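You operate a simulated robot arm through the tools that you are given. There is no shell and no other tool. Be economical: measure what you need, move in short steps, check, and stop when the job is done.

You are at the controls of a simulated robot arm. One attempt, no reset.

Task
Count the spacers on the board table top, then put as many of the shims from the board table top on the drying bench top.
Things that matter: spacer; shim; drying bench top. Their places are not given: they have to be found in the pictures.

The check looks at the end state, three seconds after you hand in, the way a careful person would. Anything else that was tipped, shoved, dropped, spilled or broken makes it a failure.

Robot
A 7-joint arm with a two-finger parallel gripper, fixed in place. Base frame: the origin is at the foot of the arm, x ahead of it, y to its left, z up; the work surface is at about z = 0. Units: mm, degrees, N and s.
With the tool pointing down near the work surface it reaches from about 240 to 620 mm from the base axis. Its first joint turns from -66.0 to 66.0 degrees. Payload 2.6 kg.
The TCP is the grasp point between the finger pads, 30 mm short of the fingertips. In the tool frame z runs along the fingers and y along their closing line. The gripper opens to 94 mm. The fingers are 28 mm wide and 10 mm thick; the gripper's body (50 by 96 mm) begins 55 mm behind the TCP.
Orientation is told as [roll, pitch, yaw] about the base's x, y, z axes, in that order, counted from this pose: with the fingers straight down and closing along the base's y, the tool's x points along the base's -x, its y along +y and its z along -z.

Tools
- The arm moves only by the tool send_rows. Its argument "deltas" is a list that holds one entry, the list of rows, each a list of 5 numbers: the shift along the base's x, y, z in m, then the turn about the base's z in degrees, then the gripper command, from -1 (shut) to 1 (fully open), values between in proportion. In form: [[[dx, dy, dz, twist, claw], ...]]. A call has 1 to 10 rows; each row is the pose to reach, as a shift and turn from the pose commanded when the call began. A row lasts 0.2 s, in which the tool goes at most 50 mm and 8.6 degrees; a call with a longer step from one row to the next is refused whole, and so is a gripper value outside its range. Where a pose cannot be reached the arm comes as near as it can. A force on the tool above 40 N (or 10 N above the force at the start of the call, whichever is more), or a blocked arm, ends the call early, and 0.2 s more pass. The fingers move at their own pace (about 72 mm/s each) and stop on an object; they squeeze with about 37 N. The grip force told is the motor's: it shows also when the fingers shut on nothing. Time passes only in rows, and 0.2 s behind the last, so rows that repeat a pose let the fingers close. It gives the time, the measured TCP pose, the force on the tool (base axes), the opening and the grip force at its end, in the units of the frame above (readings bear some noise).
- Cameras (640 x 400 px; columns grow to the right, rows downward): "scene" is fixed at [43.8, 433.8, 572]; the picture's right is [-0.72, -0.69, 0.00], its down [-0.33, 0.35, -0.88] and it looks along [0.61, -0.63, -0.48] (base axes); focal length 336 px, centre (320, 200). "wrist" rides on the gripper at [-37, 0, -58] in the tool frame; the picture's right is [0.00, -1.00, 0.00], its down [0.97, 0.00, -0.24] and it looks along [0.24, 0.00, 0.97] (tool axes); focal length 218 px, centre (320, 200).
- capture(camera): a new picture of that camera. No time passes.
- probe_pixels(camera, pixels): for up to 12 pixels [column, row] of the newest picture of that camera ("zoom" is the newest enlarged one), the place [x, y, z] in the base frame of the surface seen there, good to about 3 mm. No time passes.
- close_up(camera, box): a new picture of the part [left, top, right, bottom] of that camera's present view, enlarged. No time passes.
- finish_job(): hands the job in; it is judged then, once.

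Work in short steps. Measure before you move; look again where a grasp or a placing could have gone wrong, and mend it. You have 60 turns and 26 pictures in all, those below and enlarged ones among them. Open the gripper and draw the arm clear of the work before you hand the job in, unless the task says otherwise; then end with one line.

The tools are called after "Call:" by a JSON object that holds its "op" and its "data". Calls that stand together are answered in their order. send_rows: Moves the arm, as the interface text tells. Its arguments: {"type":"object","properties":{"deltas":{"type":"array"}},"required":["deltas"]} The other tools are called the same way: capture (camera) takes a picture; probe_pixels (camera, pixels) gives the place of the surface under pixels of a picture; close_up (camera, box) takes an enlarged picture of a part of a camera's view; finish_job () hands the job in.

At the start:

```text
time_s: 0.0
ee_pos: [444.1, -161.5, 283.4]
tcp_rot: [0.0, 0.1, 0.0]
force: [0.0, -0.1, -0.4]
opening: 93.9
gripper_force: 0.1
```

scene: 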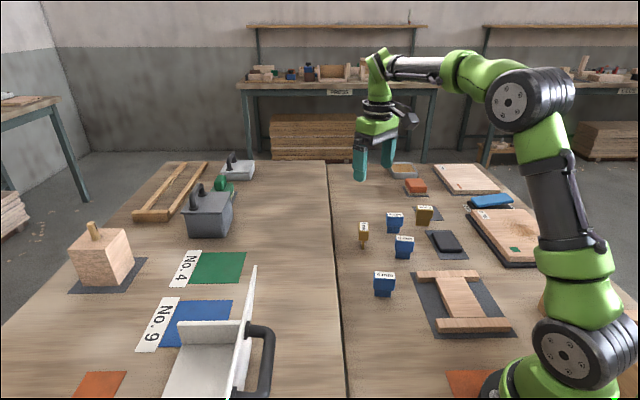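
wrist: 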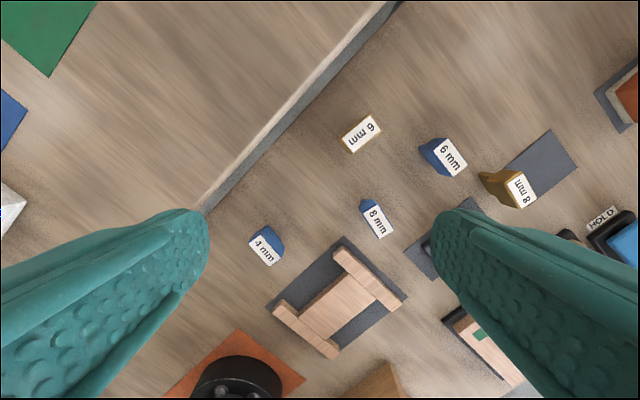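

The pictures show small labelled blocks (blue and ochre) near scene (385-425, 210-290). I enlarge regions to read labels and find the board table and the drying bench.

Call:
{"op": "close_up", "data": {"camera": "scene", "box": [340, 150, 560, 340]}}

Call:
{"op": "close_up", "data": {"camera": "scene", "box": [220, 10, 640, 170]}}

Call:
{"op": "close_up", "data": {"camera": "scene", "box": [40, 140, 340, 400]}}

```text
2.11 times, centred on (450, 245) of scene
```

zoom: 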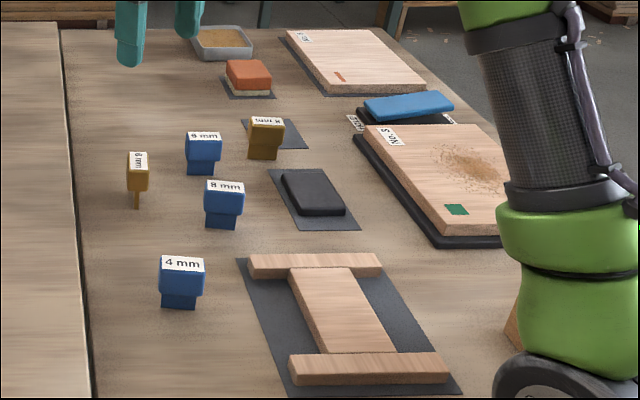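

```text
1.52 times, centred on (430, 90) of scene
```

zoom: 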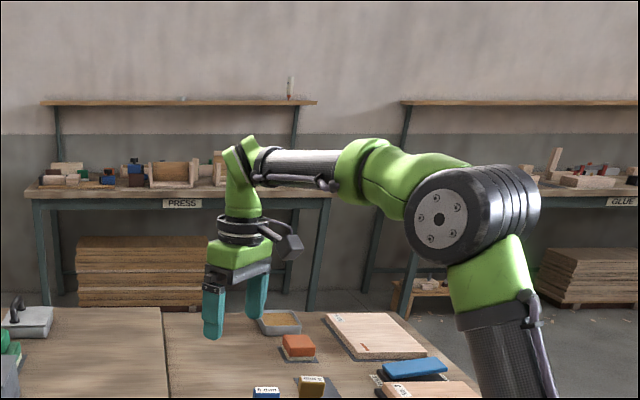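

```text
1.54 times, centred on (190, 270) of scene
```

zoom: 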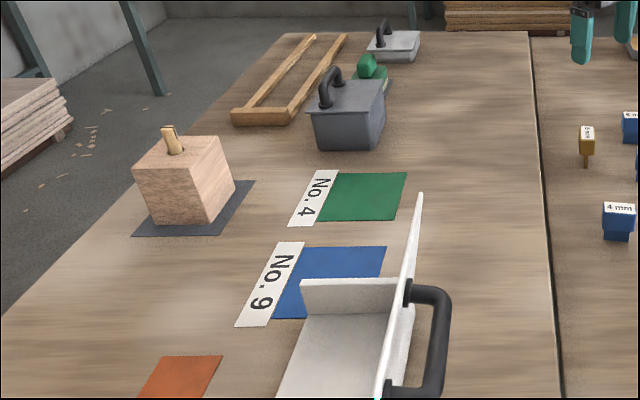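

Labels on the blocks read 4, 6, 8 mm; I need to tell spacer from shim and find signs naming the tables. I enlarge the wrist view around the blocks, and probe the tables' and blocks' places.

Call:
{"op": "close_up", "data": {"camera": "wrist", "box": [220, 90, 600, 330]}}

Call:
{"op": "capture", "data": {"camera": "scene"}}

Call:
{"op": "probe_pixels", "data": {"camera": "scene", "pixels": [[384, 274], [404, 240], [395, 215], [364, 225], [424, 209], [218, 268], [210, 316], [330, 300], [345, 300], [250, 200], [230, 350], [300, 250]]}}

```text
1.67 times, centred on (410, 210) of wrist
```

zoom: 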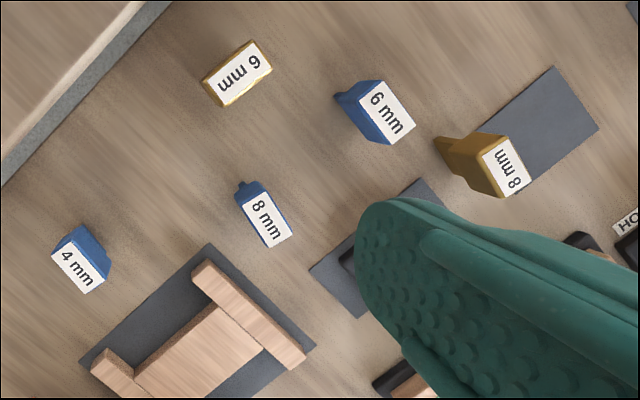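

```text
19 pictures are left
```

scene: 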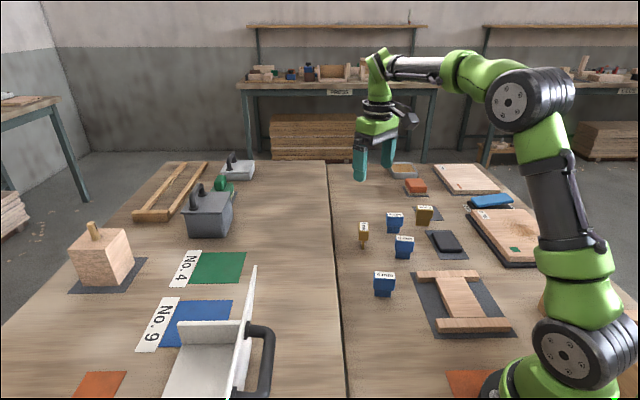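

```text
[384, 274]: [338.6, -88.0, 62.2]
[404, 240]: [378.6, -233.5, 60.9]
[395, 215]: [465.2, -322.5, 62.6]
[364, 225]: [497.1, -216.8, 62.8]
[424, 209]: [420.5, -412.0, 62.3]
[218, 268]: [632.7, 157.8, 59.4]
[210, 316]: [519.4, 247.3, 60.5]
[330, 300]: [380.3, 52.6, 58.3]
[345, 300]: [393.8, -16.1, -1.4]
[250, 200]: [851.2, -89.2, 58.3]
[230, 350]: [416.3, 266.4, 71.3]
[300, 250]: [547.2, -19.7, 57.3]
```

The left table top is at z≈58 and the right one at z≈0, with five labelled blocks about 62 mm tall on the right. I move the arm for an unobstructed look at the rest of the right table.

Call:
{"op": "send_rows", "data": {"deltas": [[[-0.02, -0.03, 0.03, 0, 1], [-0.04, -0.06, 0.06, 0, 1], [-0.06, -0.09, 0.09, 0, 1], [-0.08, -0.12, 0.1, 0, 1], [-0.09, -0.15, 0.1, 0, 1]]]}}

Call:
{"op": "capture", "data": {"camera": "wrist"}}

```text
time_s: 1.2
ee_pos: [356.6, -312.4, 385.0]
tcp_rot: [0.1, 0.1, 0.0]
force: [0.0, 0.5, -0.8]
opening: 93.9
gripper_force: 0.1
```

```text
18 pictures are left
```

wrist: 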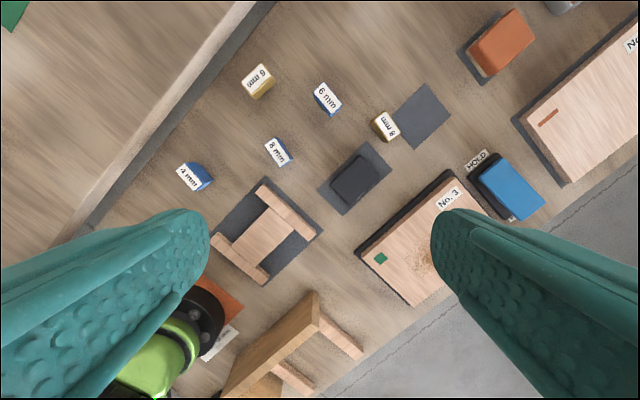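

Only five labelled blocks show; I enlarge them to compare shapes, and look at the white sign near the foot at (222,340).

Call:
{"op": "close_up", "data": {"camera": "scene", "box": [350, 195, 440, 305]}}

Call:
{"op": "close_up", "data": {"camera": "wrist", "box": [160, 50, 420, 215]}}

```text
3.64 times, centred on (395, 250) of scene
```

zoom: 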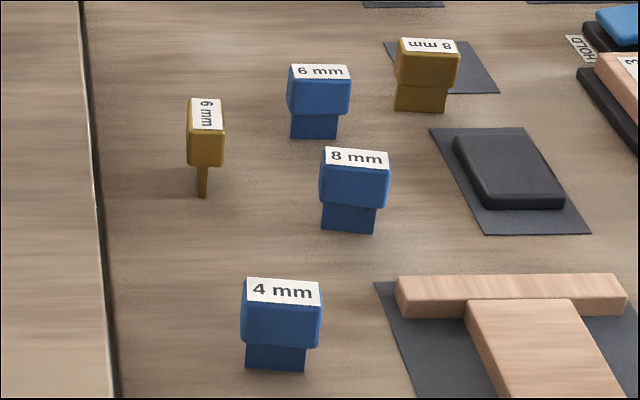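

```text
2.42 times, centred on (290, 132) of wrist
```

zoom: 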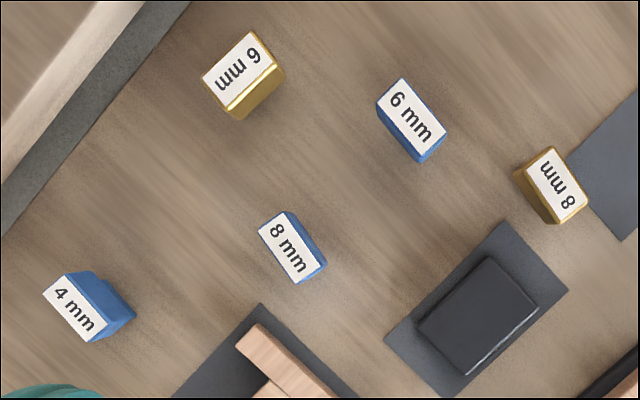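

Blue blocks (4, 8, 6 mm) and brass-coloured blocks (6, 8 mm) share the same shape. I swing left to look at the raised table and the rest of the right table near the foot for hidden pieces or signs.

Call:
{"op": "send_rows", "data": {"deltas": [[[0, 0.045, 0.01, 0, 0], [0, 0.09, 0.02, 0, 0], [0, 0.135, 0.02, 0, -1], [0, 0.18, 0.02, 0, -1], [0, 0.225, 0.02, 0, -1], [0, 0.27, 0.02, 0, -1], [0, 0.315, 0.02, 0, -1], [0, 0.36, 0.02, 0, -1], [0, 0.4, 0.02, 0, -1]]]}}

Call:
{"op": "capture", "data": {"camera": "wrist"}}

Call:
{"op": "capture", "data": {"camera": "scene"}}

```text
time_s: 3.2
ee_pos: [353.0, 88.2, 404.6]
tcp_rot: [0.0, 0.0, -0.2]
force: [1.0, 0.9, 0.2]
opening: 0.0
gripper_force: 33.1
```

```text
15 pictures are left
```

wrist: 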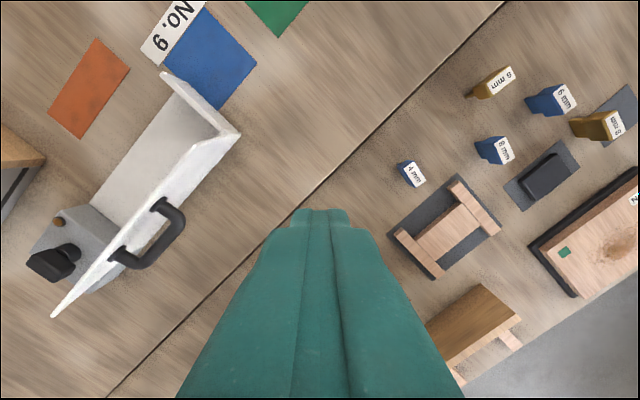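

```text
14 pictures are left
```

scene: 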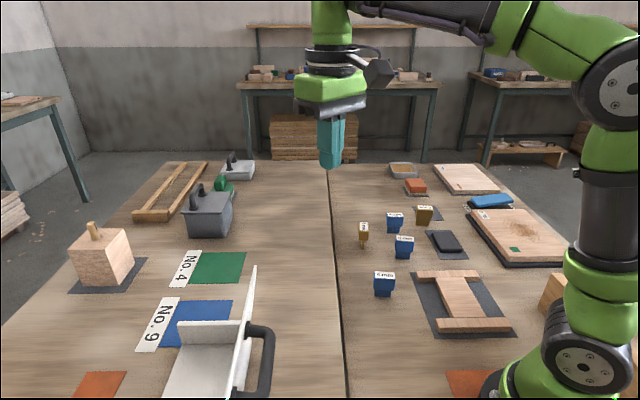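

The wooden item near the foot at wrist (470,325) could matter, as could signs. I enlarge it and probe heights.

Call:
{"op": "close_up", "data": {"camera": "wrist", "box": [380, 150, 640, 400]}}

Call:
{"op": "probe_pixels", "data": {"camera": "wrist", "pixels": [[475, 320], [440, 345], [505, 340], [445, 235], [472, 205], [85, 90], [330, 90], [250, 150], [415, 180], [503, 152], [566, 98], [260, 200]]}}

Call:
{"op": "close_up", "data": {"camera": "scene", "box": [430, 240, 640, 400]}}

```text
1.60 times, centred on (510, 275) of wrist
```

zoom: 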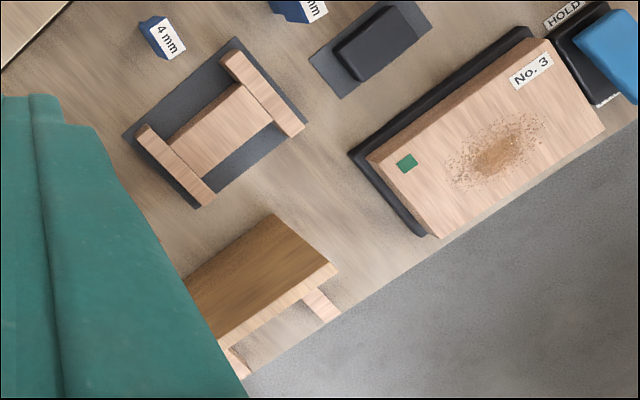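

```text
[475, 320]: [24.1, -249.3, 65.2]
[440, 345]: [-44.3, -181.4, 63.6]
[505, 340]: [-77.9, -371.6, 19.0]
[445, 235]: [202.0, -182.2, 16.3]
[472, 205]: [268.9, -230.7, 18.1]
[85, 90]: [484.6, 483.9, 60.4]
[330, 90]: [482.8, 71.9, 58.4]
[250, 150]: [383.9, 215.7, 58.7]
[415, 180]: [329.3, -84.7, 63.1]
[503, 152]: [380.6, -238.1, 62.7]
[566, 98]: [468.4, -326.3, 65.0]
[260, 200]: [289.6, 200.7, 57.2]
```

```text
2.50 times, centred on (535, 320) of scene
```

zoom: 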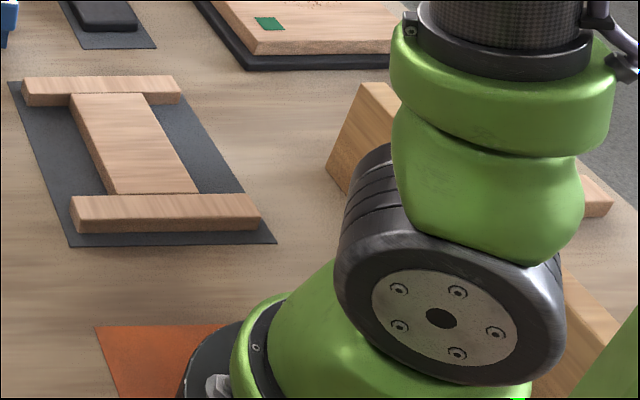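

The wooden item near the foot is a stand out of reach. I return to view the white label near the foot with the gripper shut, since it may name things.

Call:
{"op": "send_rows", "data": {"deltas": [[[-0.01, -0.045, 0, 0, -1], [-0.02, -0.09, 0, 0, -1], [-0.03, -0.135, 0, 0, -1], [-0.03, -0.18, 0, 0, -1], [-0.03, -0.225, 0, 0, -1], [-0.03, -0.27, 0, 0, -1], [-0.03, -0.315, 0, 0, -1], [-0.03, -0.36, 0, 0, -1], [-0.03, -0.4, 0, 0, -1]]]}}

Call:
{"op": "capture", "data": {"camera": "wrist"}}

```text
time_s: 5.2
ee_pos: [322.0, -314.7, 404.6]
tcp_rot: [-0.1, 0.0, -0.1]
force: [-0.1, 0.2, 0.6]
opening: 0.0
gripper_force: 32.6
```

```text
11 pictures are left
```

wrist: 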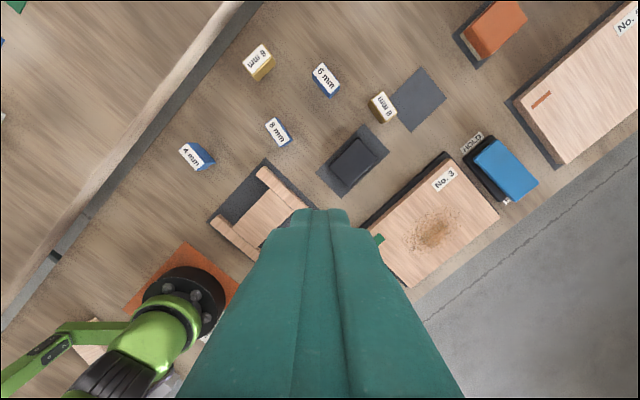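

A white patch shows at (90,355) by the foot; I enlarge it once.

Call:
{"op": "close_up", "data": {"camera": "wrist", "box": [50, 310, 220, 400]}}

```text
3.76 times, centred on (135, 355) of wrist
```

zoom: 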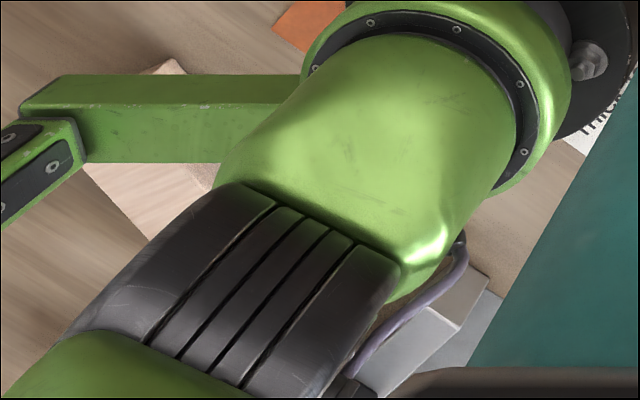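

A printed card lies by the foot (text at the top right of the enlargement) and may be a legend. I turn the wrist and open the fingers to read it.

Call:
{"op": "send_rows", "data": {"deltas": [[[-0.015, 0.01, 0, -8, 1], [-0.03, 0.02, 0, -16, 1], [-0.045, 0.03, 0, -24, 1], [-0.06, 0.035, 0, -32, 1], [-0.06, 0.035, 0, -32, 1]]]}}

Call:
{"op": "capture", "data": {"camera": "wrist"}}

```text
time_s: 6.4
ee_pos: [262.2, -279.0, 403.6]
tcp_rot: [0.1, 0.0, -32.2]
force: [-0.4, 0.1, -0.7]
opening: 94.0
gripper_force: 0.0
```

```text
9 pictures are left
```

wrist: 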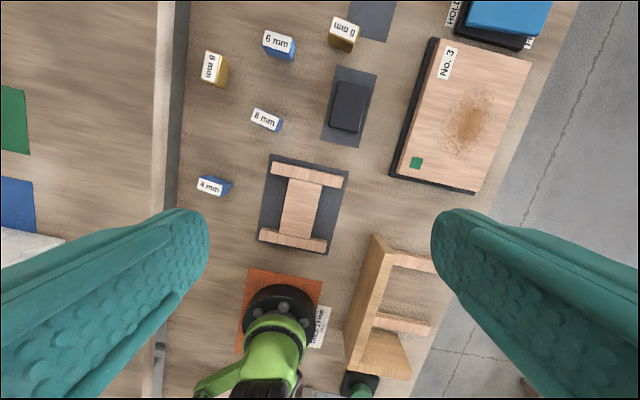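

The card is at about (320,328); I enlarge it.

Call:
{"op": "close_up", "data": {"camera": "wrist", "box": [290, 295, 354, 355]}}

```text
6.67 times, centred on (322, 325) of wrist
```

zoom: 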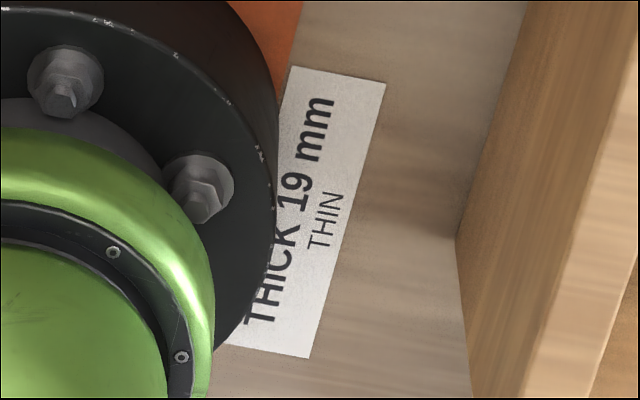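

The card only describes boards. Of five pieces, two are brass-coloured and three blue; "as many shims as spacers" is possible only with the 2 brass being spacers, so 2 blue shims are to move. I choose blue 8 mm and 6 mm (thicker feet) and enlarge them to measure orientation.

Call:
{"op": "close_up", "data": {"camera": "wrist", "box": [200, 20, 344, 140]}}

```text
3.33 times, centred on (272, 80) of wrist
```

zoom: 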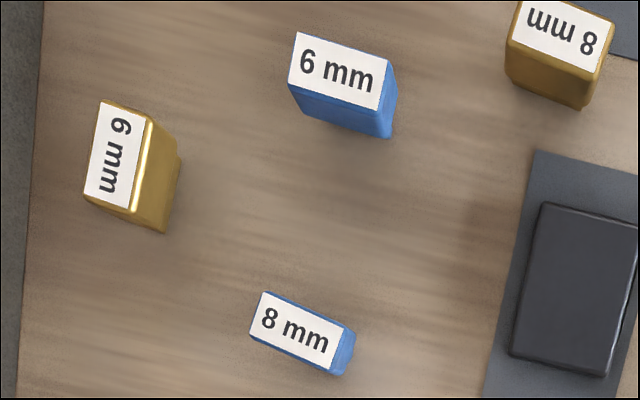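

I probe the label corners and centres of the blue 6 mm and 8 mm.

Call:
{"op": "probe_pixels", "data": {"camera": "zoom", "pixels": [[298, 36], [384, 62], [375, 107], [291, 81], [337, 71], [266, 294], [342, 327], [330, 366], [252, 333], [297, 330], [293, 58], [380, 85]]}}

```text
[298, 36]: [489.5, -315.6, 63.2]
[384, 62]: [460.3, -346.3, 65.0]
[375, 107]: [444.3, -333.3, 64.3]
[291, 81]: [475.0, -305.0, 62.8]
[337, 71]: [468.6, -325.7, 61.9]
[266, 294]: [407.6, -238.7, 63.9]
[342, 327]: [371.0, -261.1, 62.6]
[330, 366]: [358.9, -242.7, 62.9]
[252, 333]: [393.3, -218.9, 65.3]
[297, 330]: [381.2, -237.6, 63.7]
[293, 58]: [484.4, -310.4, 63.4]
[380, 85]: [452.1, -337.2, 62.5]
```

Blue 8 mm: centre (382.7,-240.3), long side at 33°, so yaw 33. I move above it, with the fingers partly open.

Call:
{"op": "send_rows", "data": {"deltas": [[[0.015, 0.005, -0.02, 8.2, 0.4], [0.03, 0.01, -0.045, 16.4, 0.4], [0.045, 0.015, -0.07, 24.6, 0.4], [0.06, 0.02, -0.1, 32.8, 0.4], [0.08, 0.025, -0.13, 41, 0.4], [0.1, 0.03, -0.16, 49.2, 0.4], [0.115, 0.035, -0.19, 57.4, 0.4], [0.1205, 0.0387, -0.22, 65.2, 0.4], [0.1205, 0.0387, -0.24, 65.2, 0.4]]]}}

Call:
{"op": "capture", "data": {"camera": "wrist"}}

```text
time_s: 8.4
ee_pos: [385.2, -237.0, 164.4]
tcp_rot: [0.1, 0.1, 33.3]
force: [-0.2, 0.5, 0.6]
opening: 65.8
gripper_force: 0.0
```

```text
6 pictures are left
```

wrist: 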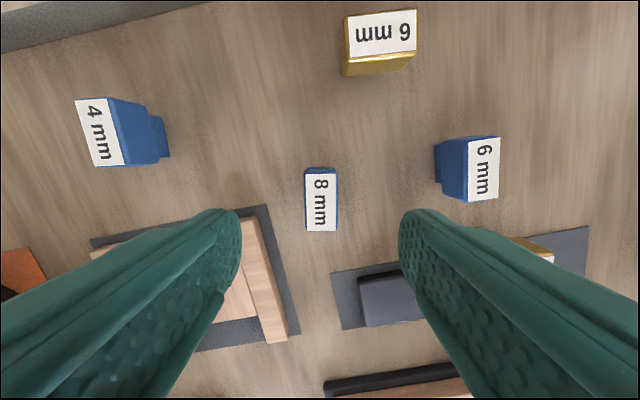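

The label is aligned with the fingers. I probe its corners for a finer centre, plus the blue 6 mm's.

Call:
{"op": "probe_pixels", "data": {"camera": "wrist", "pixels": [[307, 176], [335, 175], [336, 229], [308, 230], [321, 203], [470, 139], [497, 138], [497, 195], [470, 195], [484, 167]]}}

```text
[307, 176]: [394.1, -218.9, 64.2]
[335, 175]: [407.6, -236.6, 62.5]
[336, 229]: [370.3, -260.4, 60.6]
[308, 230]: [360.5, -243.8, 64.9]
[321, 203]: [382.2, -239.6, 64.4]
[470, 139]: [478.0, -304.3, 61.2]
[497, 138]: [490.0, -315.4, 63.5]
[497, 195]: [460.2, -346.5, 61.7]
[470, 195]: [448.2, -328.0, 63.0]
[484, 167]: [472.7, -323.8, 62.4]
```

Centre of the 8 mm is (383.1,-239.9); the tool is at about (384.8,-237.5). I correct by (-1.6,-2.3), go down to z≈48 and close.

Call:
{"op": "send_rows", "data": {"deltas": [[[-0.0016, -0.0023, -0.03, 0, 0.4], [-0.0016, -0.0023, -0.06, 0, 0.4], [-0.0016, -0.0023, -0.09, 0, 0.4], [-0.0016, -0.0023, -0.105, 0, 0.4], [-0.0016, -0.0023, -0.115, 0, 0.4], [-0.0016, -0.0023, -0.115, 0, 0.4]]]}}

Call:
{"op": "send_rows", "data": {"deltas": [[[0, 0, 0, 0, 0], [0, 0, 0, 0, -0.3], [0, 0, 0, 0, -0.6], [0, 0, 0, 0, -1], [0, 0, 0, 0, -1]]]}}

```text
time_s: 9.8
ee_pos: [382.9, -241.4, 46.7]
tcp_rot: [0.0, 0.0, 33.2]
force: [-0.6, 0.3, 0.2]
opening: 66.0
gripper_force: 0.1
```

```text
time_s: 11.0
ee_pos: [382.4, -241.0, 47.8]
tcp_rot: [0.1, 0.1, 33.2]
force: [-0.1, 0.0, -0.4]
opening: 29.3
gripper_force: 37.2
```

It holds at 29 mm opening. I lift it and carry it across toward (450,90) above the raised table.

Call:
{"op": "send_rows", "data": {"deltas": [[[0, 0, 0.02, 0, -1], [0, 0, 0.06, 0, -1], [0, 0, 0.1, 0, -1], [0.01, 0.025, 0.13, 0, -1], [0.02, 0.065, 0.14, 0, -1], [0.03, 0.11, 0.14, 0, -1], [0.04, 0.155, 0.14, 0, -1], [0.05, 0.2, 0.14, 0, -1], [0.06, 0.245, 0.14, 0, -1], [0.065, 0.285, 0.14, 0, -1]]]}}

Call:
{"op": "send_rows", "data": {"deltas": [[[0.001, 0.025, 0, 0, -1], [0.002, 0.045, -0.02, 0, -1], [0.002, 0.045, -0.05, 0, -1], [0.002, 0.045, -0.06, 0, -1], [0.002, 0.045, -0.06, 0, -1]]]}}

Call:
{"op": "capture", "data": {"camera": "scene"}}

```text
time_s: 13.2
ee_pos: [447.9, 43.6, 191.8]
tcp_rot: [0.0, 0.0, 33.1]
force: [-0.3, 0.0, 0.6]
opening: 0.1
gripper_force: 33.1
```

```text
time_s: 14.4
ee_pos: [449.6, 90.1, 129.8]
tcp_rot: [0.0, 0.0, 33.2]
force: [0.3, 0.5, 0.0]
opening: 0.1
gripper_force: 33.5
```

```text
5 pictures are left
```

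scene: 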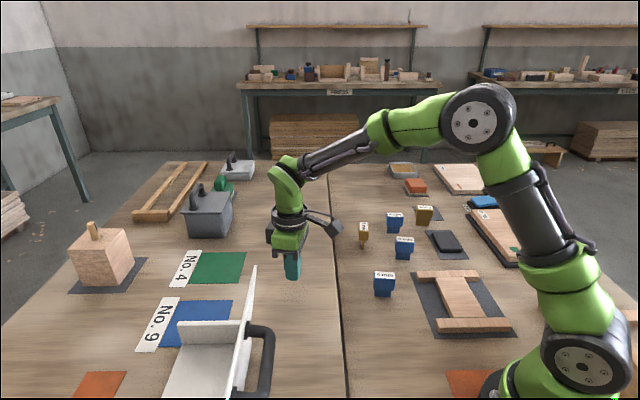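

The opening is 0.1: the block slipped out during the lift and still stands at its place (404,247). I enlarge to study its shape before trying differently.

Call:
{"op": "close_up", "data": {"camera": "scene", "box": [355, 203, 439, 263]}}

```text
6.67 times, centred on (397, 233) of scene
```

zoom: 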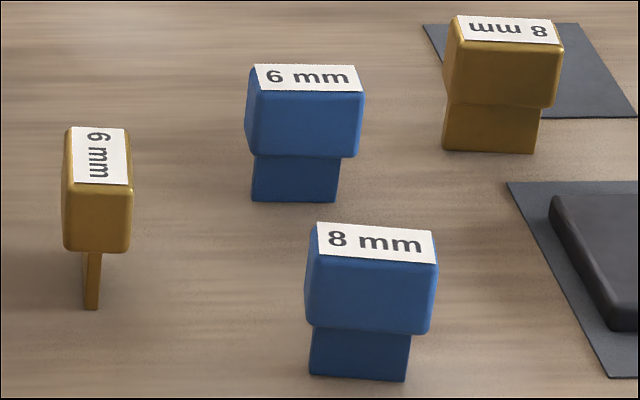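

The head is a straight box over a thin foot, so the grip height or friction was the issue. I probe the face from top to foot, and the label corners for displacement.

Call:
{"op": "probe_pixels", "data": {"camera": "zoom", "pixels": [[318, 225], [428, 232], [435, 262], [320, 255], [370, 275], [370, 300], [365, 325], [360, 335], [358, 350], [358, 372], [302, 82], [300, 170]]}}

```text
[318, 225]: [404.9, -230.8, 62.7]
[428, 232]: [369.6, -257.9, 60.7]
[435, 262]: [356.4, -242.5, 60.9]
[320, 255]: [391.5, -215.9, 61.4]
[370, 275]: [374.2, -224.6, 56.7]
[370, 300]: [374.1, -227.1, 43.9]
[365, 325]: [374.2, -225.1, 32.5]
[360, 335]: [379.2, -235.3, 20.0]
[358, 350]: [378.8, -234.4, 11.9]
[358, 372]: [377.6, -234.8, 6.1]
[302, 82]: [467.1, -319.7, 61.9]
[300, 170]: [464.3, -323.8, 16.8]
```

The head spans z≈28–63 and still stands near (382,-238.5). I go back above it, open, and will lift slowly this time while watching the force.

Call:
{"op": "send_rows", "data": {"deltas": [[[0, 0, 0.04, 0, 0.4], [-0.008, -0.035, 0.05, 0, 0.4], [-0.018, -0.08, 0.05, 0, 0.4], [-0.026, -0.125, 0.05, 0, 0.4], [-0.034, -0.17, 0.05, 0, 0.4], [-0.042, -0.215, 0.05, 0, 0.4], [-0.05, -0.26, 0.05, 0, 0.4], [-0.058, -0.3, 0.05, 0, 0.4], [-0.068, -0.3285, 0.05, 0, 0.4], [-0.068, -0.3285, 0.02, 0, 0.4]]]}}

Call:
{"op": "send_rows", "data": {"deltas": [[[0, 0, -0.03, 0, 0.4], [0, 0, -0.06, 0, 0.4], [0, 0, -0.08, 0, 0.4], [0, 0, -0.1, 0, 0.4], [0, 0, -0.106, 0, 0.4], [0, 0, -0.106, 0, 0.4]]]}}

Call:
{"op": "send_rows", "data": {"deltas": [[[0, 0, 0, 0, 0], [0, 0, 0, 0, -0.4], [0, 0, 0, 0, -1], [0, 0, 0, 0, -1], [0, 0, 0, 0, -1], [0, 0, 0, 0, -1], [0, 0, 0, 0, -1]]]}}

Call:
{"op": "send_rows", "data": {"deltas": [[[0, 0, 0.001, 0, -1], [0, 0, 0.002, 0, -1], [0, 0, 0.003, 0, -1], [0, 0, 0.004, 0, -1], [0, 0, 0.005, 0, -1], [0, 0, 0.006, 0, -1]]]}}

```text
time_s: 16.6
ee_pos: [383.9, -239.7, 151.8]
tcp_rot: [-0.1, 0.0, 33.2]
force: [0.1, -0.3, 1.0]
opening: 65.4
gripper_force: 0.0
```

```text
time_s: 18.0
ee_pos: [382.5, -238.5, 42.8]
tcp_rot: [-0.1, 0.0, 33.2]
force: [0.4, 0.3, -0.4]
opening: 65.9
gripper_force: 0.1
```

```text
time_s: 19.6
ee_pos: [382.2, -238.5, 43.6]
tcp_rot: [-0.1, 0.0, 33.1]
force: [0.4, -0.9, -0.1]
opening: 29.3
gripper_force: 36.9
```

```text
time_s: 21.0
ee_pos: [382.0, -238.6, 49.0]
tcp_rot: [0.1, 0.0, 33.2]
force: [0.0, 0.6, -1.0]
opening: 29.2
gripper_force: 36.9
```

It holds at 29 mm so far. I lift on slowly.

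Call:
{"op": "send_rows", "data": {"deltas": [[[0, 0, 0.002, 0, -1], [0, 0, 0.004, 0, -1], [0, 0, 0.007, 0, -1], [0, 0, 0.01, 0, -1], [0, 0, 0.013, 0, -1], [0, 0, 0.016, 0, -1]]]}}

Call:
{"op": "probe_pixels", "data": {"camera": "scene", "pixels": [[404, 240]]}}

```text
time_s: 22.4
ee_pos: [381.3, -238.6, 65.8]
tcp_rot: [0.0, -0.1, 33.2]
force: [0.0, 0.0, -0.5]
opening: 29.4
gripper_force: 37.0
```

```text
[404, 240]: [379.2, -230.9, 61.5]
```

Opening still 29.4 at z 66. I continue up; past z≈95 an open reading proves it is held.

Call:
{"op": "send_rows", "data": {"deltas": [[[0, 0, 0.004, 0, -1], [0, 0, 0.008, 0, -1], [0, 0, 0.013, 0, -1], [0, 0, 0.018, 0, -1], [0, 0, 0.023, 0, -1], [0, 0, 0.028, 0, -1], [0, 0, 0.033, 0, -1], [0, 0, 0.036, 0, -1]]]}}

```text
time_s: 24.2
ee_pos: [382.5, -238.0, 100.7]
tcp_rot: [0.1, 0.0, 33.2]
force: [0.6, -0.1, -0.6]
opening: 29.5
gripper_force: 36.7
```

Tips are at z≈70 and it still reads 29.5, so the block is held. I raise and carry it gently (short steps).

Call:
{"op": "send_rows", "data": {"deltas": [[[0, 0, 0.006, 0, -1], [0, 0, 0.014, 0, -1], [0, 0, 0.024, 0, -1], [0, 0, 0.034, 0, -1], [0, 0, 0.044, 0, -1], [0, 0, 0.054, 0, -1], [0, 0, 0.064, 0, -1], [0, 0, 0.074, 0, -1], [0, 0, 0.08, 0, -1]]]}}

Call:
{"op": "send_rows", "data": {"deltas": [[[0.001, 0.006, 0, 0, -1], [0.003, 0.015, 0, 0, -1], [0.006, 0.03, 0, 0, -1], [0.009, 0.045, 0, 0, -1], [0.012, 0.06, 0, 0, -1], [0.015, 0.075, 0, 0, -1], [0.018, 0.09, 0, 0, -1], [0.021, 0.105, 0, 0, -1], [0.023, 0.115, 0, 0, -1], [0.024, 0.12, 0, 0, -1]]]}}

```text
time_s: 26.2
ee_pos: [382.1, -238.7, 180.9]
tcp_rot: [0.1, -0.1, 33.2]
force: [0.6, 0.0, -0.4]
opening: 29.6
gripper_force: 37.1
```

```text
time_s: 28.4
ee_pos: [406.9, -120.4, 182.2]
tcp_rot: [-0.1, 0.0, 33.2]
force: [-0.5, 0.4, 0.7]
opening: 29.6
gripper_force: 37.1
```

Still held at 29.6. I continue to (450,90).

Call:
{"op": "send_rows", "data": {"deltas": [[[0.001, 0.006, 0, 0, -1], [0.003, 0.015, 0, 0, -1], [0.006, 0.03, 0, 0, -1], [0.009, 0.045, 0, 0, -1], [0.012, 0.06, 0, 0, -1], [0.015, 0.075, 0, 0, -1], [0.018, 0.09, 0, 0, -1], [0.021, 0.105, 0, 0, -1], [0.023, 0.115, 0, 0, -1], [0.024, 0.12, 0, 0, -1]]]}}

Call:
{"op": "send_rows", "data": {"deltas": [[[0.002, 0.006, 0, 0, -1], [0.004, 0.015, 0, 0, -1], [0.007, 0.03, 0, 0, -1], [0.01, 0.045, 0, 0, -1], [0.013, 0.06, 0, 0, -1], [0.016, 0.072, 0, 0, -1], [0.018, 0.082, 0, 0, -1], [0.019, 0.088, 0, 0, -1], [0.019, 0.09, 0, 0, -1], [0.019, 0.09, 0, 0, -1]]]}}

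Call:
{"op": "capture", "data": {"camera": "scene"}}

```text
time_s: 30.6
ee_pos: [430.2, 2.6, 182.1]
tcp_rot: [0.0, 0.1, 33.1]
force: [0.0, 0.7, -0.8]
opening: 29.3
gripper_force: 36.6
```

```text
time_s: 32.8
ee_pos: [446.9, 91.6, 181.6]
tcp_rot: [-0.1, 0.0, 33.2]
force: [-1.0, 0.3, -0.2]
opening: 29.6
gripper_force: 36.8
```

```text
3 pictures are left
```

scene: 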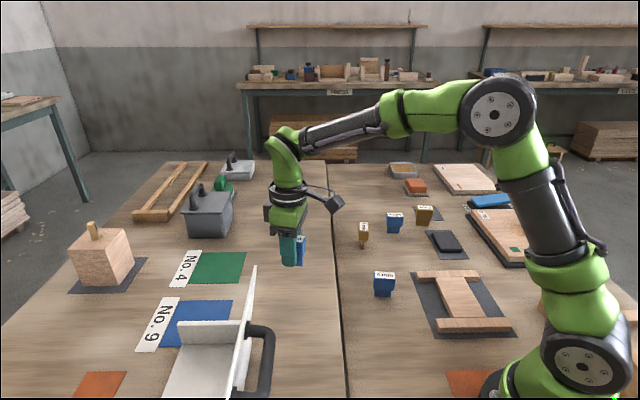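

The blue 8 mm is in the gripper at (300,250). I probe it to know how low its foot sits.

Call:
{"op": "probe_pixels", "data": {"camera": "scene", "pixels": [[302, 238], [302, 242], [302, 250], [302, 256], [301, 260], [301, 263], [301, 266], [300, 268], [303, 246]]}}

```text
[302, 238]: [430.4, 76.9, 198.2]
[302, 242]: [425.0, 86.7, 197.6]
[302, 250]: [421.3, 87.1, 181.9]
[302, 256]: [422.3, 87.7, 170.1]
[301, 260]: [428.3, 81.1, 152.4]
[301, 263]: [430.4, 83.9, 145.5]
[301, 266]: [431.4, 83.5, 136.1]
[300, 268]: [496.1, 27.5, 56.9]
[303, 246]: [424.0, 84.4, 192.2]
```

Top at 198 means the foot is at about 136, with the table at 58. I lower 75 mm gently, then creep.

Call:
{"op": "send_rows", "data": {"deltas": [[[0, 0, -0.006, 0, -1], [0, 0, -0.018, 0, -1], [0, 0, -0.032, 0, -1], [0, 0, -0.046, 0, -1], [0, 0, -0.058, 0, -1], [0, 0, -0.066, 0, -1], [0, 0, -0.071, 0, -1], [0, 0, -0.074, 0, -1], [0, 0, -0.074, 0, -1]]]}}

Call:
{"op": "send_rows", "data": {"deltas": [[[0, 0, -0.001, 0, -1], [0, 0, -0.002, 0, -1], [0, 0, -0.003, 0, -1]]]}}

```text
time_s: 34.8
ee_pos: [449.4, 92.3, 107.9]
tcp_rot: [0.1, 0.0, 33.2]
force: [0.1, 0.4, -0.4]
opening: 29.8
gripper_force: 37.0
```

```text
time_s: 35.6
ee_pos: [449.7, 91.8, 104.4]
tcp_rot: [0.0, 0.0, 33.2]
force: [0.6, -0.4, 0.8]
opening: 29.6
gripper_force: 37.2
```

No contact yet (fz within noise). I creep another 2 mm.

Call:
{"op": "send_rows", "data": {"deltas": [[[0, 0, -0.0005, 0, -1], [0, 0, -0.001, 0, -1], [0, 0, -0.0015, 0, -1], [0, 0, -0.002, 0, -1]]]}}

```text
time_s: 36.6
ee_pos: [449.4, 91.3, 102.9]
tcp_rot: [0.0, 0.1, 33.3]
force: [0.1, 0.3, -0.7]
opening: 29.6
gripper_force: 37.1
```

Still no contact at about z 102; one more small creep.

Call:
{"op": "send_rows", "data": {"deltas": [[[0, 0, -0.0005, 0, -1], [0, 0, -0.001, 0, -1], [0, 0, -0.0015, 0, -1]]]}}

```text
time_s: 37.4
ee_pos: [449.0, 93.0, 103.2]
tcp_rot: [-0.2, -0.3, 33.1]
force: [-9.7, -5.2, 33.5]
opening: 29.4
gripper_force: 37.2
```

Contact (33 N up). I ease up 1 mm, then read before opening.

Call:
{"op": "send_rows", "data": {"deltas": [[[0, 0, 0.0006, 0, -1], [0, 0, 0.001, 0, -1]]]}}

```text
time_s: 38.0
ee_pos: [451.7, 91.7, 102.2]
tcp_rot: [-0.3, -0.3, 33.4]
force: [-1.0, -0.5, 30.2]
opening: 29.4
gripper_force: 36.9
```

Still pressing at 30 N; I ease up further.

Call:
{"op": "send_rows", "data": {"deltas": [[[0, 0, 0.0005, 0, -1], [0, 0, 0.0008, 0, -1]]]}}

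```text
time_s: 38.6
ee_pos: [450.2, 92.5, 102.3]
tcp_rot: [0.0, -0.2, 33.3]
force: [5.3, 4.3, 20.1]
opening: 29.5
gripper_force: 36.8
```

Call:
{"op": "send_rows", "data": {"deltas": [[[0, 0, 0.0004, 0, -1], [0, 0, 0.0008, 0, -1]]]}}

```text
time_s: 39.2
ee_pos: [448.6, 91.4, 102.1]
tcp_rot: [-0.1, 0.0, 33.3]
force: [6.2, 1.8, 15.3]
opening: 29.2
gripper_force: 36.9
```

The force is easing (15 N); another 0.8 mm should nearly free it.

Call:
{"op": "send_rows", "data": {"deltas": [[[0, 0, 0.0004, 0, -1], [0, 0, 0.0008, 0, -1]]]}}

```text
time_s: 39.8
ee_pos: [448.4, 90.3, 102.9]
tcp_rot: [0.1, 0.0, 33.2]
force: [2.7, 2.8, 8.3]
opening: 29.5
gripper_force: 37.4
```

Now 8 N, so the foot rests on the table. I open gradually, then rise.

Call:
{"op": "send_rows", "data": {"deltas": [[[0, 0, 0.0004, 0, -0.4], [0, 0, 0.0004, 0, -0.36], [0, 0, 0.0004, 0, -0.33], [0, 0, 0.0004, 0, -0.28], [0, 0, 0.0004, 0, -0.2], [0, 0, 0.0004, 0, 0], [0, 0, 0.0004, 0, 0.2]]]}}

Call:
{"op": "send_rows", "data": {"deltas": [[[0, 0, 0.01, 0, 0.2], [0, 0, 0.03, 0, 0.2], [0, 0, 0.06, 0, 0.2], [0, 0, 0.1, 0, 0.2]]]}}

Call:
{"op": "capture", "data": {"camera": "scene"}}

```text
time_s: 41.4
ee_pos: [449.9, 90.6, 104.3]
tcp_rot: [0.0, 0.0, 33.2]
force: [0.6, 0.2, -0.6]
opening: 56.5
gripper_force: 0.0
```

```text
time_s: 42.4
ee_pos: [450.2, 93.1, 203.4]
tcp_rot: [0.1, 0.0, 33.2]
force: [-0.1, 0.1, -0.3]
opening: 56.6
gripper_force: 0.0
```

```text
2 pictures are left
```

scene: 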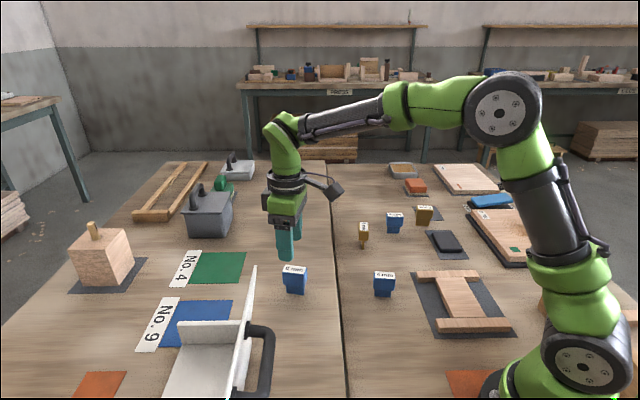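

The 8 mm stands upright on the raised table at (294,281). Next I go above the blue 6 mm at (468,-323.5), long side ≈43.5°.

Call:
{"op": "send_rows", "data": {"deltas": [[[0.002, -0.04, 0, 1, 0.3], [0.004, -0.082, 0, 2, 0.3], [0.006, -0.124, 0, 3, 0.3], [0.008, -0.166, 0, 4, 0.3], [0.01, -0.208, 0, 5, 0.3], [0.012, -0.25, 0, 6, 0.3], [0.014, -0.292, 0, 7.5, 0.3], [0.016, -0.334, 0, 9, 0.3], [0.018, -0.376, 0, 10.3, 0.3], [0.019, -0.415, 0, 10.3, 0.3]]]}}

Call:
{"op": "send_rows", "data": {"deltas": [[[0, 0, -0.04, 0, 0.3], [0, 0, -0.05, 0, 0.3], [0, 0, -0.05, 0, 0.3]]]}}

Call:
{"op": "probe_pixels", "data": {"camera": "scene", "pixels": [[388, 214], [402, 214], [395, 215], [395, 222], [294, 270], [294, 280], [294, 291]]}}

```text
time_s: 44.6
ee_pos: [470.0, -324.7, 202.1]
tcp_rot: [0.0, 0.0, 43.5]
force: [-0.6, -0.1, -1.1]
opening: 60.9
gripper_force: 0.1
```

```text
time_s: 45.4
ee_pos: [470.6, -324.5, 152.8]
tcp_rot: [0.0, 0.0, 43.5]
force: [0.3, 0.3, -0.1]
opening: 61.0
gripper_force: 0.0
```

```text
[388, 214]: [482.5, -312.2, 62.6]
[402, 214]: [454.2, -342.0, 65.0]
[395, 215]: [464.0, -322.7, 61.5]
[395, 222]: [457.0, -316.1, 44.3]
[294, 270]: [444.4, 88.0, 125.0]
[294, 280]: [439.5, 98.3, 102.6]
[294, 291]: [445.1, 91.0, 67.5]
```

The 6 mm's centre is confirmed at about (468,-324). I descend to z≈43 and close softly.

Call:
{"op": "send_rows", "data": {"deltas": [[[-0.001, 0, -0.03, 0, 0.3], [-0.001, 0, -0.06, 0, 0.3], [-0.001, 0, -0.085, 0, 0.3], [-0.001, 0, -0.1, 0, 0.3], [-0.001, 0, -0.11, 0, 0.3], [-0.001, 0, -0.111, 0, 0.3]]]}}

Call:
{"op": "send_rows", "data": {"deltas": [[[0, 0, 0, 0, 0], [0, 0, 0, 0, -0.3], [0, 0, 0, 0, -0.6], [0, 0, 0, 0, -1], [0, 0, 0, 0, -1], [0, 0, 0, 0, -1]]]}}

Call:
{"op": "send_rows", "data": {"deltas": [[[0, 0, 0.001, 0, -1], [0, 0, 0.002, 0, -1], [0, 0, 0.004, 0, -1], [0, 0, 0.006, 0, -1], [0, 0, 0.009, 0, -1], [0, 0, 0.012, 0, -1], [0, 0, 0.016, 0, -1], [0, 0, 0.02, 0, -1], [0, 0, 0.024, 0, -1], [0, 0, 0.028, 0, -1]]]}}

Call:
{"op": "send_rows", "data": {"deltas": [[[0, 0, 0.005, 0, -1], [0, 0, 0.01, 0, -1], [0, 0, 0.016, 0, -1], [0, 0, 0.022, 0, -1], [0, 0, 0.03, 0, -1], [0, 0, 0.04, 0, -1], [0, 0, 0.05, 0, -1]]]}}

```text
time_s: 46.8
ee_pos: [465.9, -323.0, 43.9]
tcp_rot: [0.0, 0.0, 43.4]
force: [-0.2, 0.0, 0.0]
opening: 61.2
gripper_force: 0.0
```

```text
time_s: 48.2
ee_pos: [466.1, -324.0, 44.2]
tcp_rot: [0.0, 0.1, 43.5]
force: [-0.1, -0.1, 0.3]
opening: 29.7
gripper_force: 36.7
```

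```text
time_s: 50.4
ee_pos: [466.8, -322.8, 72.4]
tcp_rot: [0.0, 0.1, 43.5]
force: [0.2, 0.6, -0.2]
opening: 29.3
gripper_force: 37.4
```

```text
time_s: 52.0
ee_pos: [467.0, -324.3, 120.4]
tcp_rot: [0.0, 0.1, 43.5]
force: [0.6, 0.2, -0.7]
opening: 29.4
gripper_force: 36.6
```

Held at 29.4. I raise to about z 185 and carry it toward (530,55).

Call:
{"op": "send_rows", "data": {"deltas": [[[0, 0, 0.006, 0, -1], [0, 0, 0.016, 0, -1], [0, 0, 0.03, 0, -1], [0, 0, 0.044, 0, -1], [0, 0, 0.055, 0, -1], [0, 0, 0.062, 0, -1], [0, 0, 0.065, 0, -1]]]}}

Call:
{"op": "send_rows", "data": {"deltas": [[[0.001, 0.006, 0, 0, -1], [0.003, 0.018, 0, 0, -1], [0.006, 0.036, 0, 0, -1], [0.009, 0.054, 0, 0, -1], [0.012, 0.072, 0, 0, -1], [0.015, 0.09, 0, 0, -1], [0.018, 0.108, 0, 0, -1], [0.02, 0.12, 0, 0, -1], [0.021, 0.126, 0, 0, -1], [0.021, 0.128, 0, 0, -1]]]}}

Call:
{"op": "send_rows", "data": {"deltas": [[[0.001, 0.006, 0, 0, -1], [0.003, 0.018, 0, 0, -1], [0.006, 0.036, 0, 0, -1], [0.009, 0.054, 0, 0, -1], [0.012, 0.072, 0, 0, -1], [0.015, 0.09, 0, 0, -1], [0.018, 0.108, 0, 0, -1], [0.02, 0.12, 0, 0, -1], [0.021, 0.126, 0, 0, -1], [0.021, 0.128, 0, 0, -1]]]}}

Call:
{"op": "send_rows", "data": {"deltas": [[[0.001, 0.006, 0, 0, -1], [0.003, 0.018, 0, 0, -1], [0.006, 0.036, 0, 0, -1], [0.009, 0.054, 0, 0, -1], [0.012, 0.072, 0, 0, -1], [0.015, 0.09, 0, 0, -1], [0.018, 0.108, 0, 0, -1], [0.02, 0.117, 0, 0, -1], [0.021, 0.122, 0, 0, -1], [0.021, 0.123, 0, 0, -1]]]}}

```text
time_s: 53.6
ee_pos: [466.1, -321.6, 186.7]
tcp_rot: [0.0, 0.0, 43.5]
force: [-0.1, -0.2, -1.1]
opening: 29.4
gripper_force: 37.3
```

```text
time_s: 55.8
ee_pos: [487.4, -195.9, 187.2]
tcp_rot: [0.0, 0.0, 43.5]
force: [0.2, -0.4, -0.1]
opening: 29.2
gripper_force: 37.1
```

```text
time_s: 58.0
ee_pos: [510.6, -67.6, 187.6]
tcp_rot: [0.0, -0.1, 43.5]
force: [0.6, -0.9, 0.3]
opening: 29.4
gripper_force: 37.1
```

```text
time_s: 60.2
ee_pos: [530.9, 55.1, 188.1]
tcp_rot: [0.1, -0.1, 43.5]
force: [-0.2, -0.8, -0.9]
opening: 29.3
gripper_force: 36.9
```

Held, over (531,55). I lower to about 2 mm above the expected contact.

Call:
{"op": "send_rows", "data": {"deltas": [[[0, 0, -0.006, 0, -1], [0, 0, -0.02, 0, -1], [0, 0, -0.036, 0, -1], [0, 0, -0.052, 0, -1], [0, 0, -0.065, 0, -1], [0, 0, -0.074, 0, -1], [0, 0, -0.08, 0, -1], [0, 0, -0.0825, 0, -1], [0, 0, -0.0825, 0, -1]]]}}

Call:
{"op": "send_rows", "data": {"deltas": [[[0, 0, -0.0004, 0, -1], [0, 0, -0.0008, 0, -1]]]}}

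```text
time_s: 62.2
ee_pos: [530.7, 54.4, 104.9]
tcp_rot: [-0.1, 0.0, 43.5]
force: [-0.7, 0.2, 1.5]
opening: 29.3
gripper_force: 36.9
```

```text
time_s: 62.8
ee_pos: [530.7, 55.2, 105.3]
tcp_rot: [-0.2, -0.1, 43.4]
force: [-2.0, -2.2, 8.2]
opening: 29.3
gripper_force: 37.1
```

The foot touches lightly (8 N). I open gradually and rise, then check with a picture.

Call:
{"op": "send_rows", "data": {"deltas": [[[0, 0, 0.0003, 0, -0.4], [0, 0, 0.0003, 0, -0.36], [0, 0, 0.0003, 0, -0.33], [0, 0, 0.0003, 0, -0.28], [0, 0, 0.0003, 0, -0.2], [0, 0, 0.0003, 0, 0], [0, 0, 0.0003, 0, 0.2]]]}}

Call:
{"op": "send_rows", "data": {"deltas": [[[0, 0, 0.01, 0, 0.2], [0, 0, 0.03, 0, 0.2], [0, 0, 0.06, 0, 0.2], [0, 0, 0.1, 0, 0.2], [0, -0.04, 0.13, 0, 0.5], [0, -0.08, 0.14, 0, 1], [0, -0.12, 0.14, 0, 1], [0, -0.16, 0.14, 0, 1], [0, -0.16, 0.14, 0, 1]]]}}

Call:
{"op": "capture", "data": {"camera": "scene"}}

```text
time_s: 64.4
ee_pos: [531.6, 56.0, 103.5]
tcp_rot: [0.0, 0.0, 43.5]
force: [-0.3, 1.1, -0.2]
opening: 56.5
gripper_force: 0.0
```

```text
time_s: 66.4
ee_pos: [530.9, -106.2, 246.0]
tcp_rot: [0.0, 0.1, 43.5]
force: [0.5, 0.4, -0.5]
opening: 94.1
gripper_force: 0.1
```

```text
1 pictures are left
```

scene: 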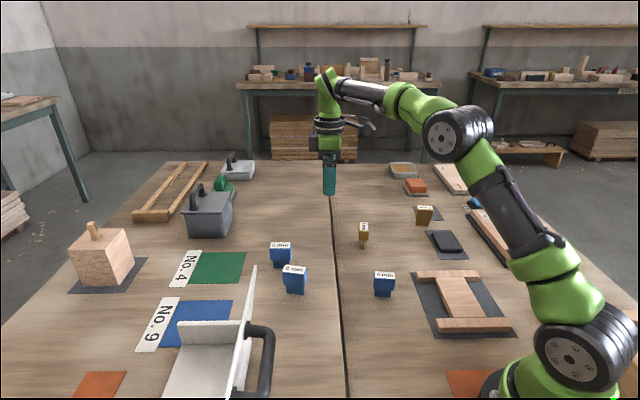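

Both blue blocks stand upright on the raised table at (281,254) and (294,280). The other pieces are undisturbed and the arm is clear and open, so I hand in.

Call:
{"op": "finish_job", "data": {}}

```text
The job is handed in.
```

I counted 2 spacers (the brass-coloured blocks) and put 2 blue shims, the 8 mm and the 6 mm, upright on the raised left table, but nothing in the pictures confirmed those names. I took blue as shims because there are three blue blocks and only two brass ones, so matching the count works only that way. I took the raised table as the drying bench because the numbered boards are on the other one.
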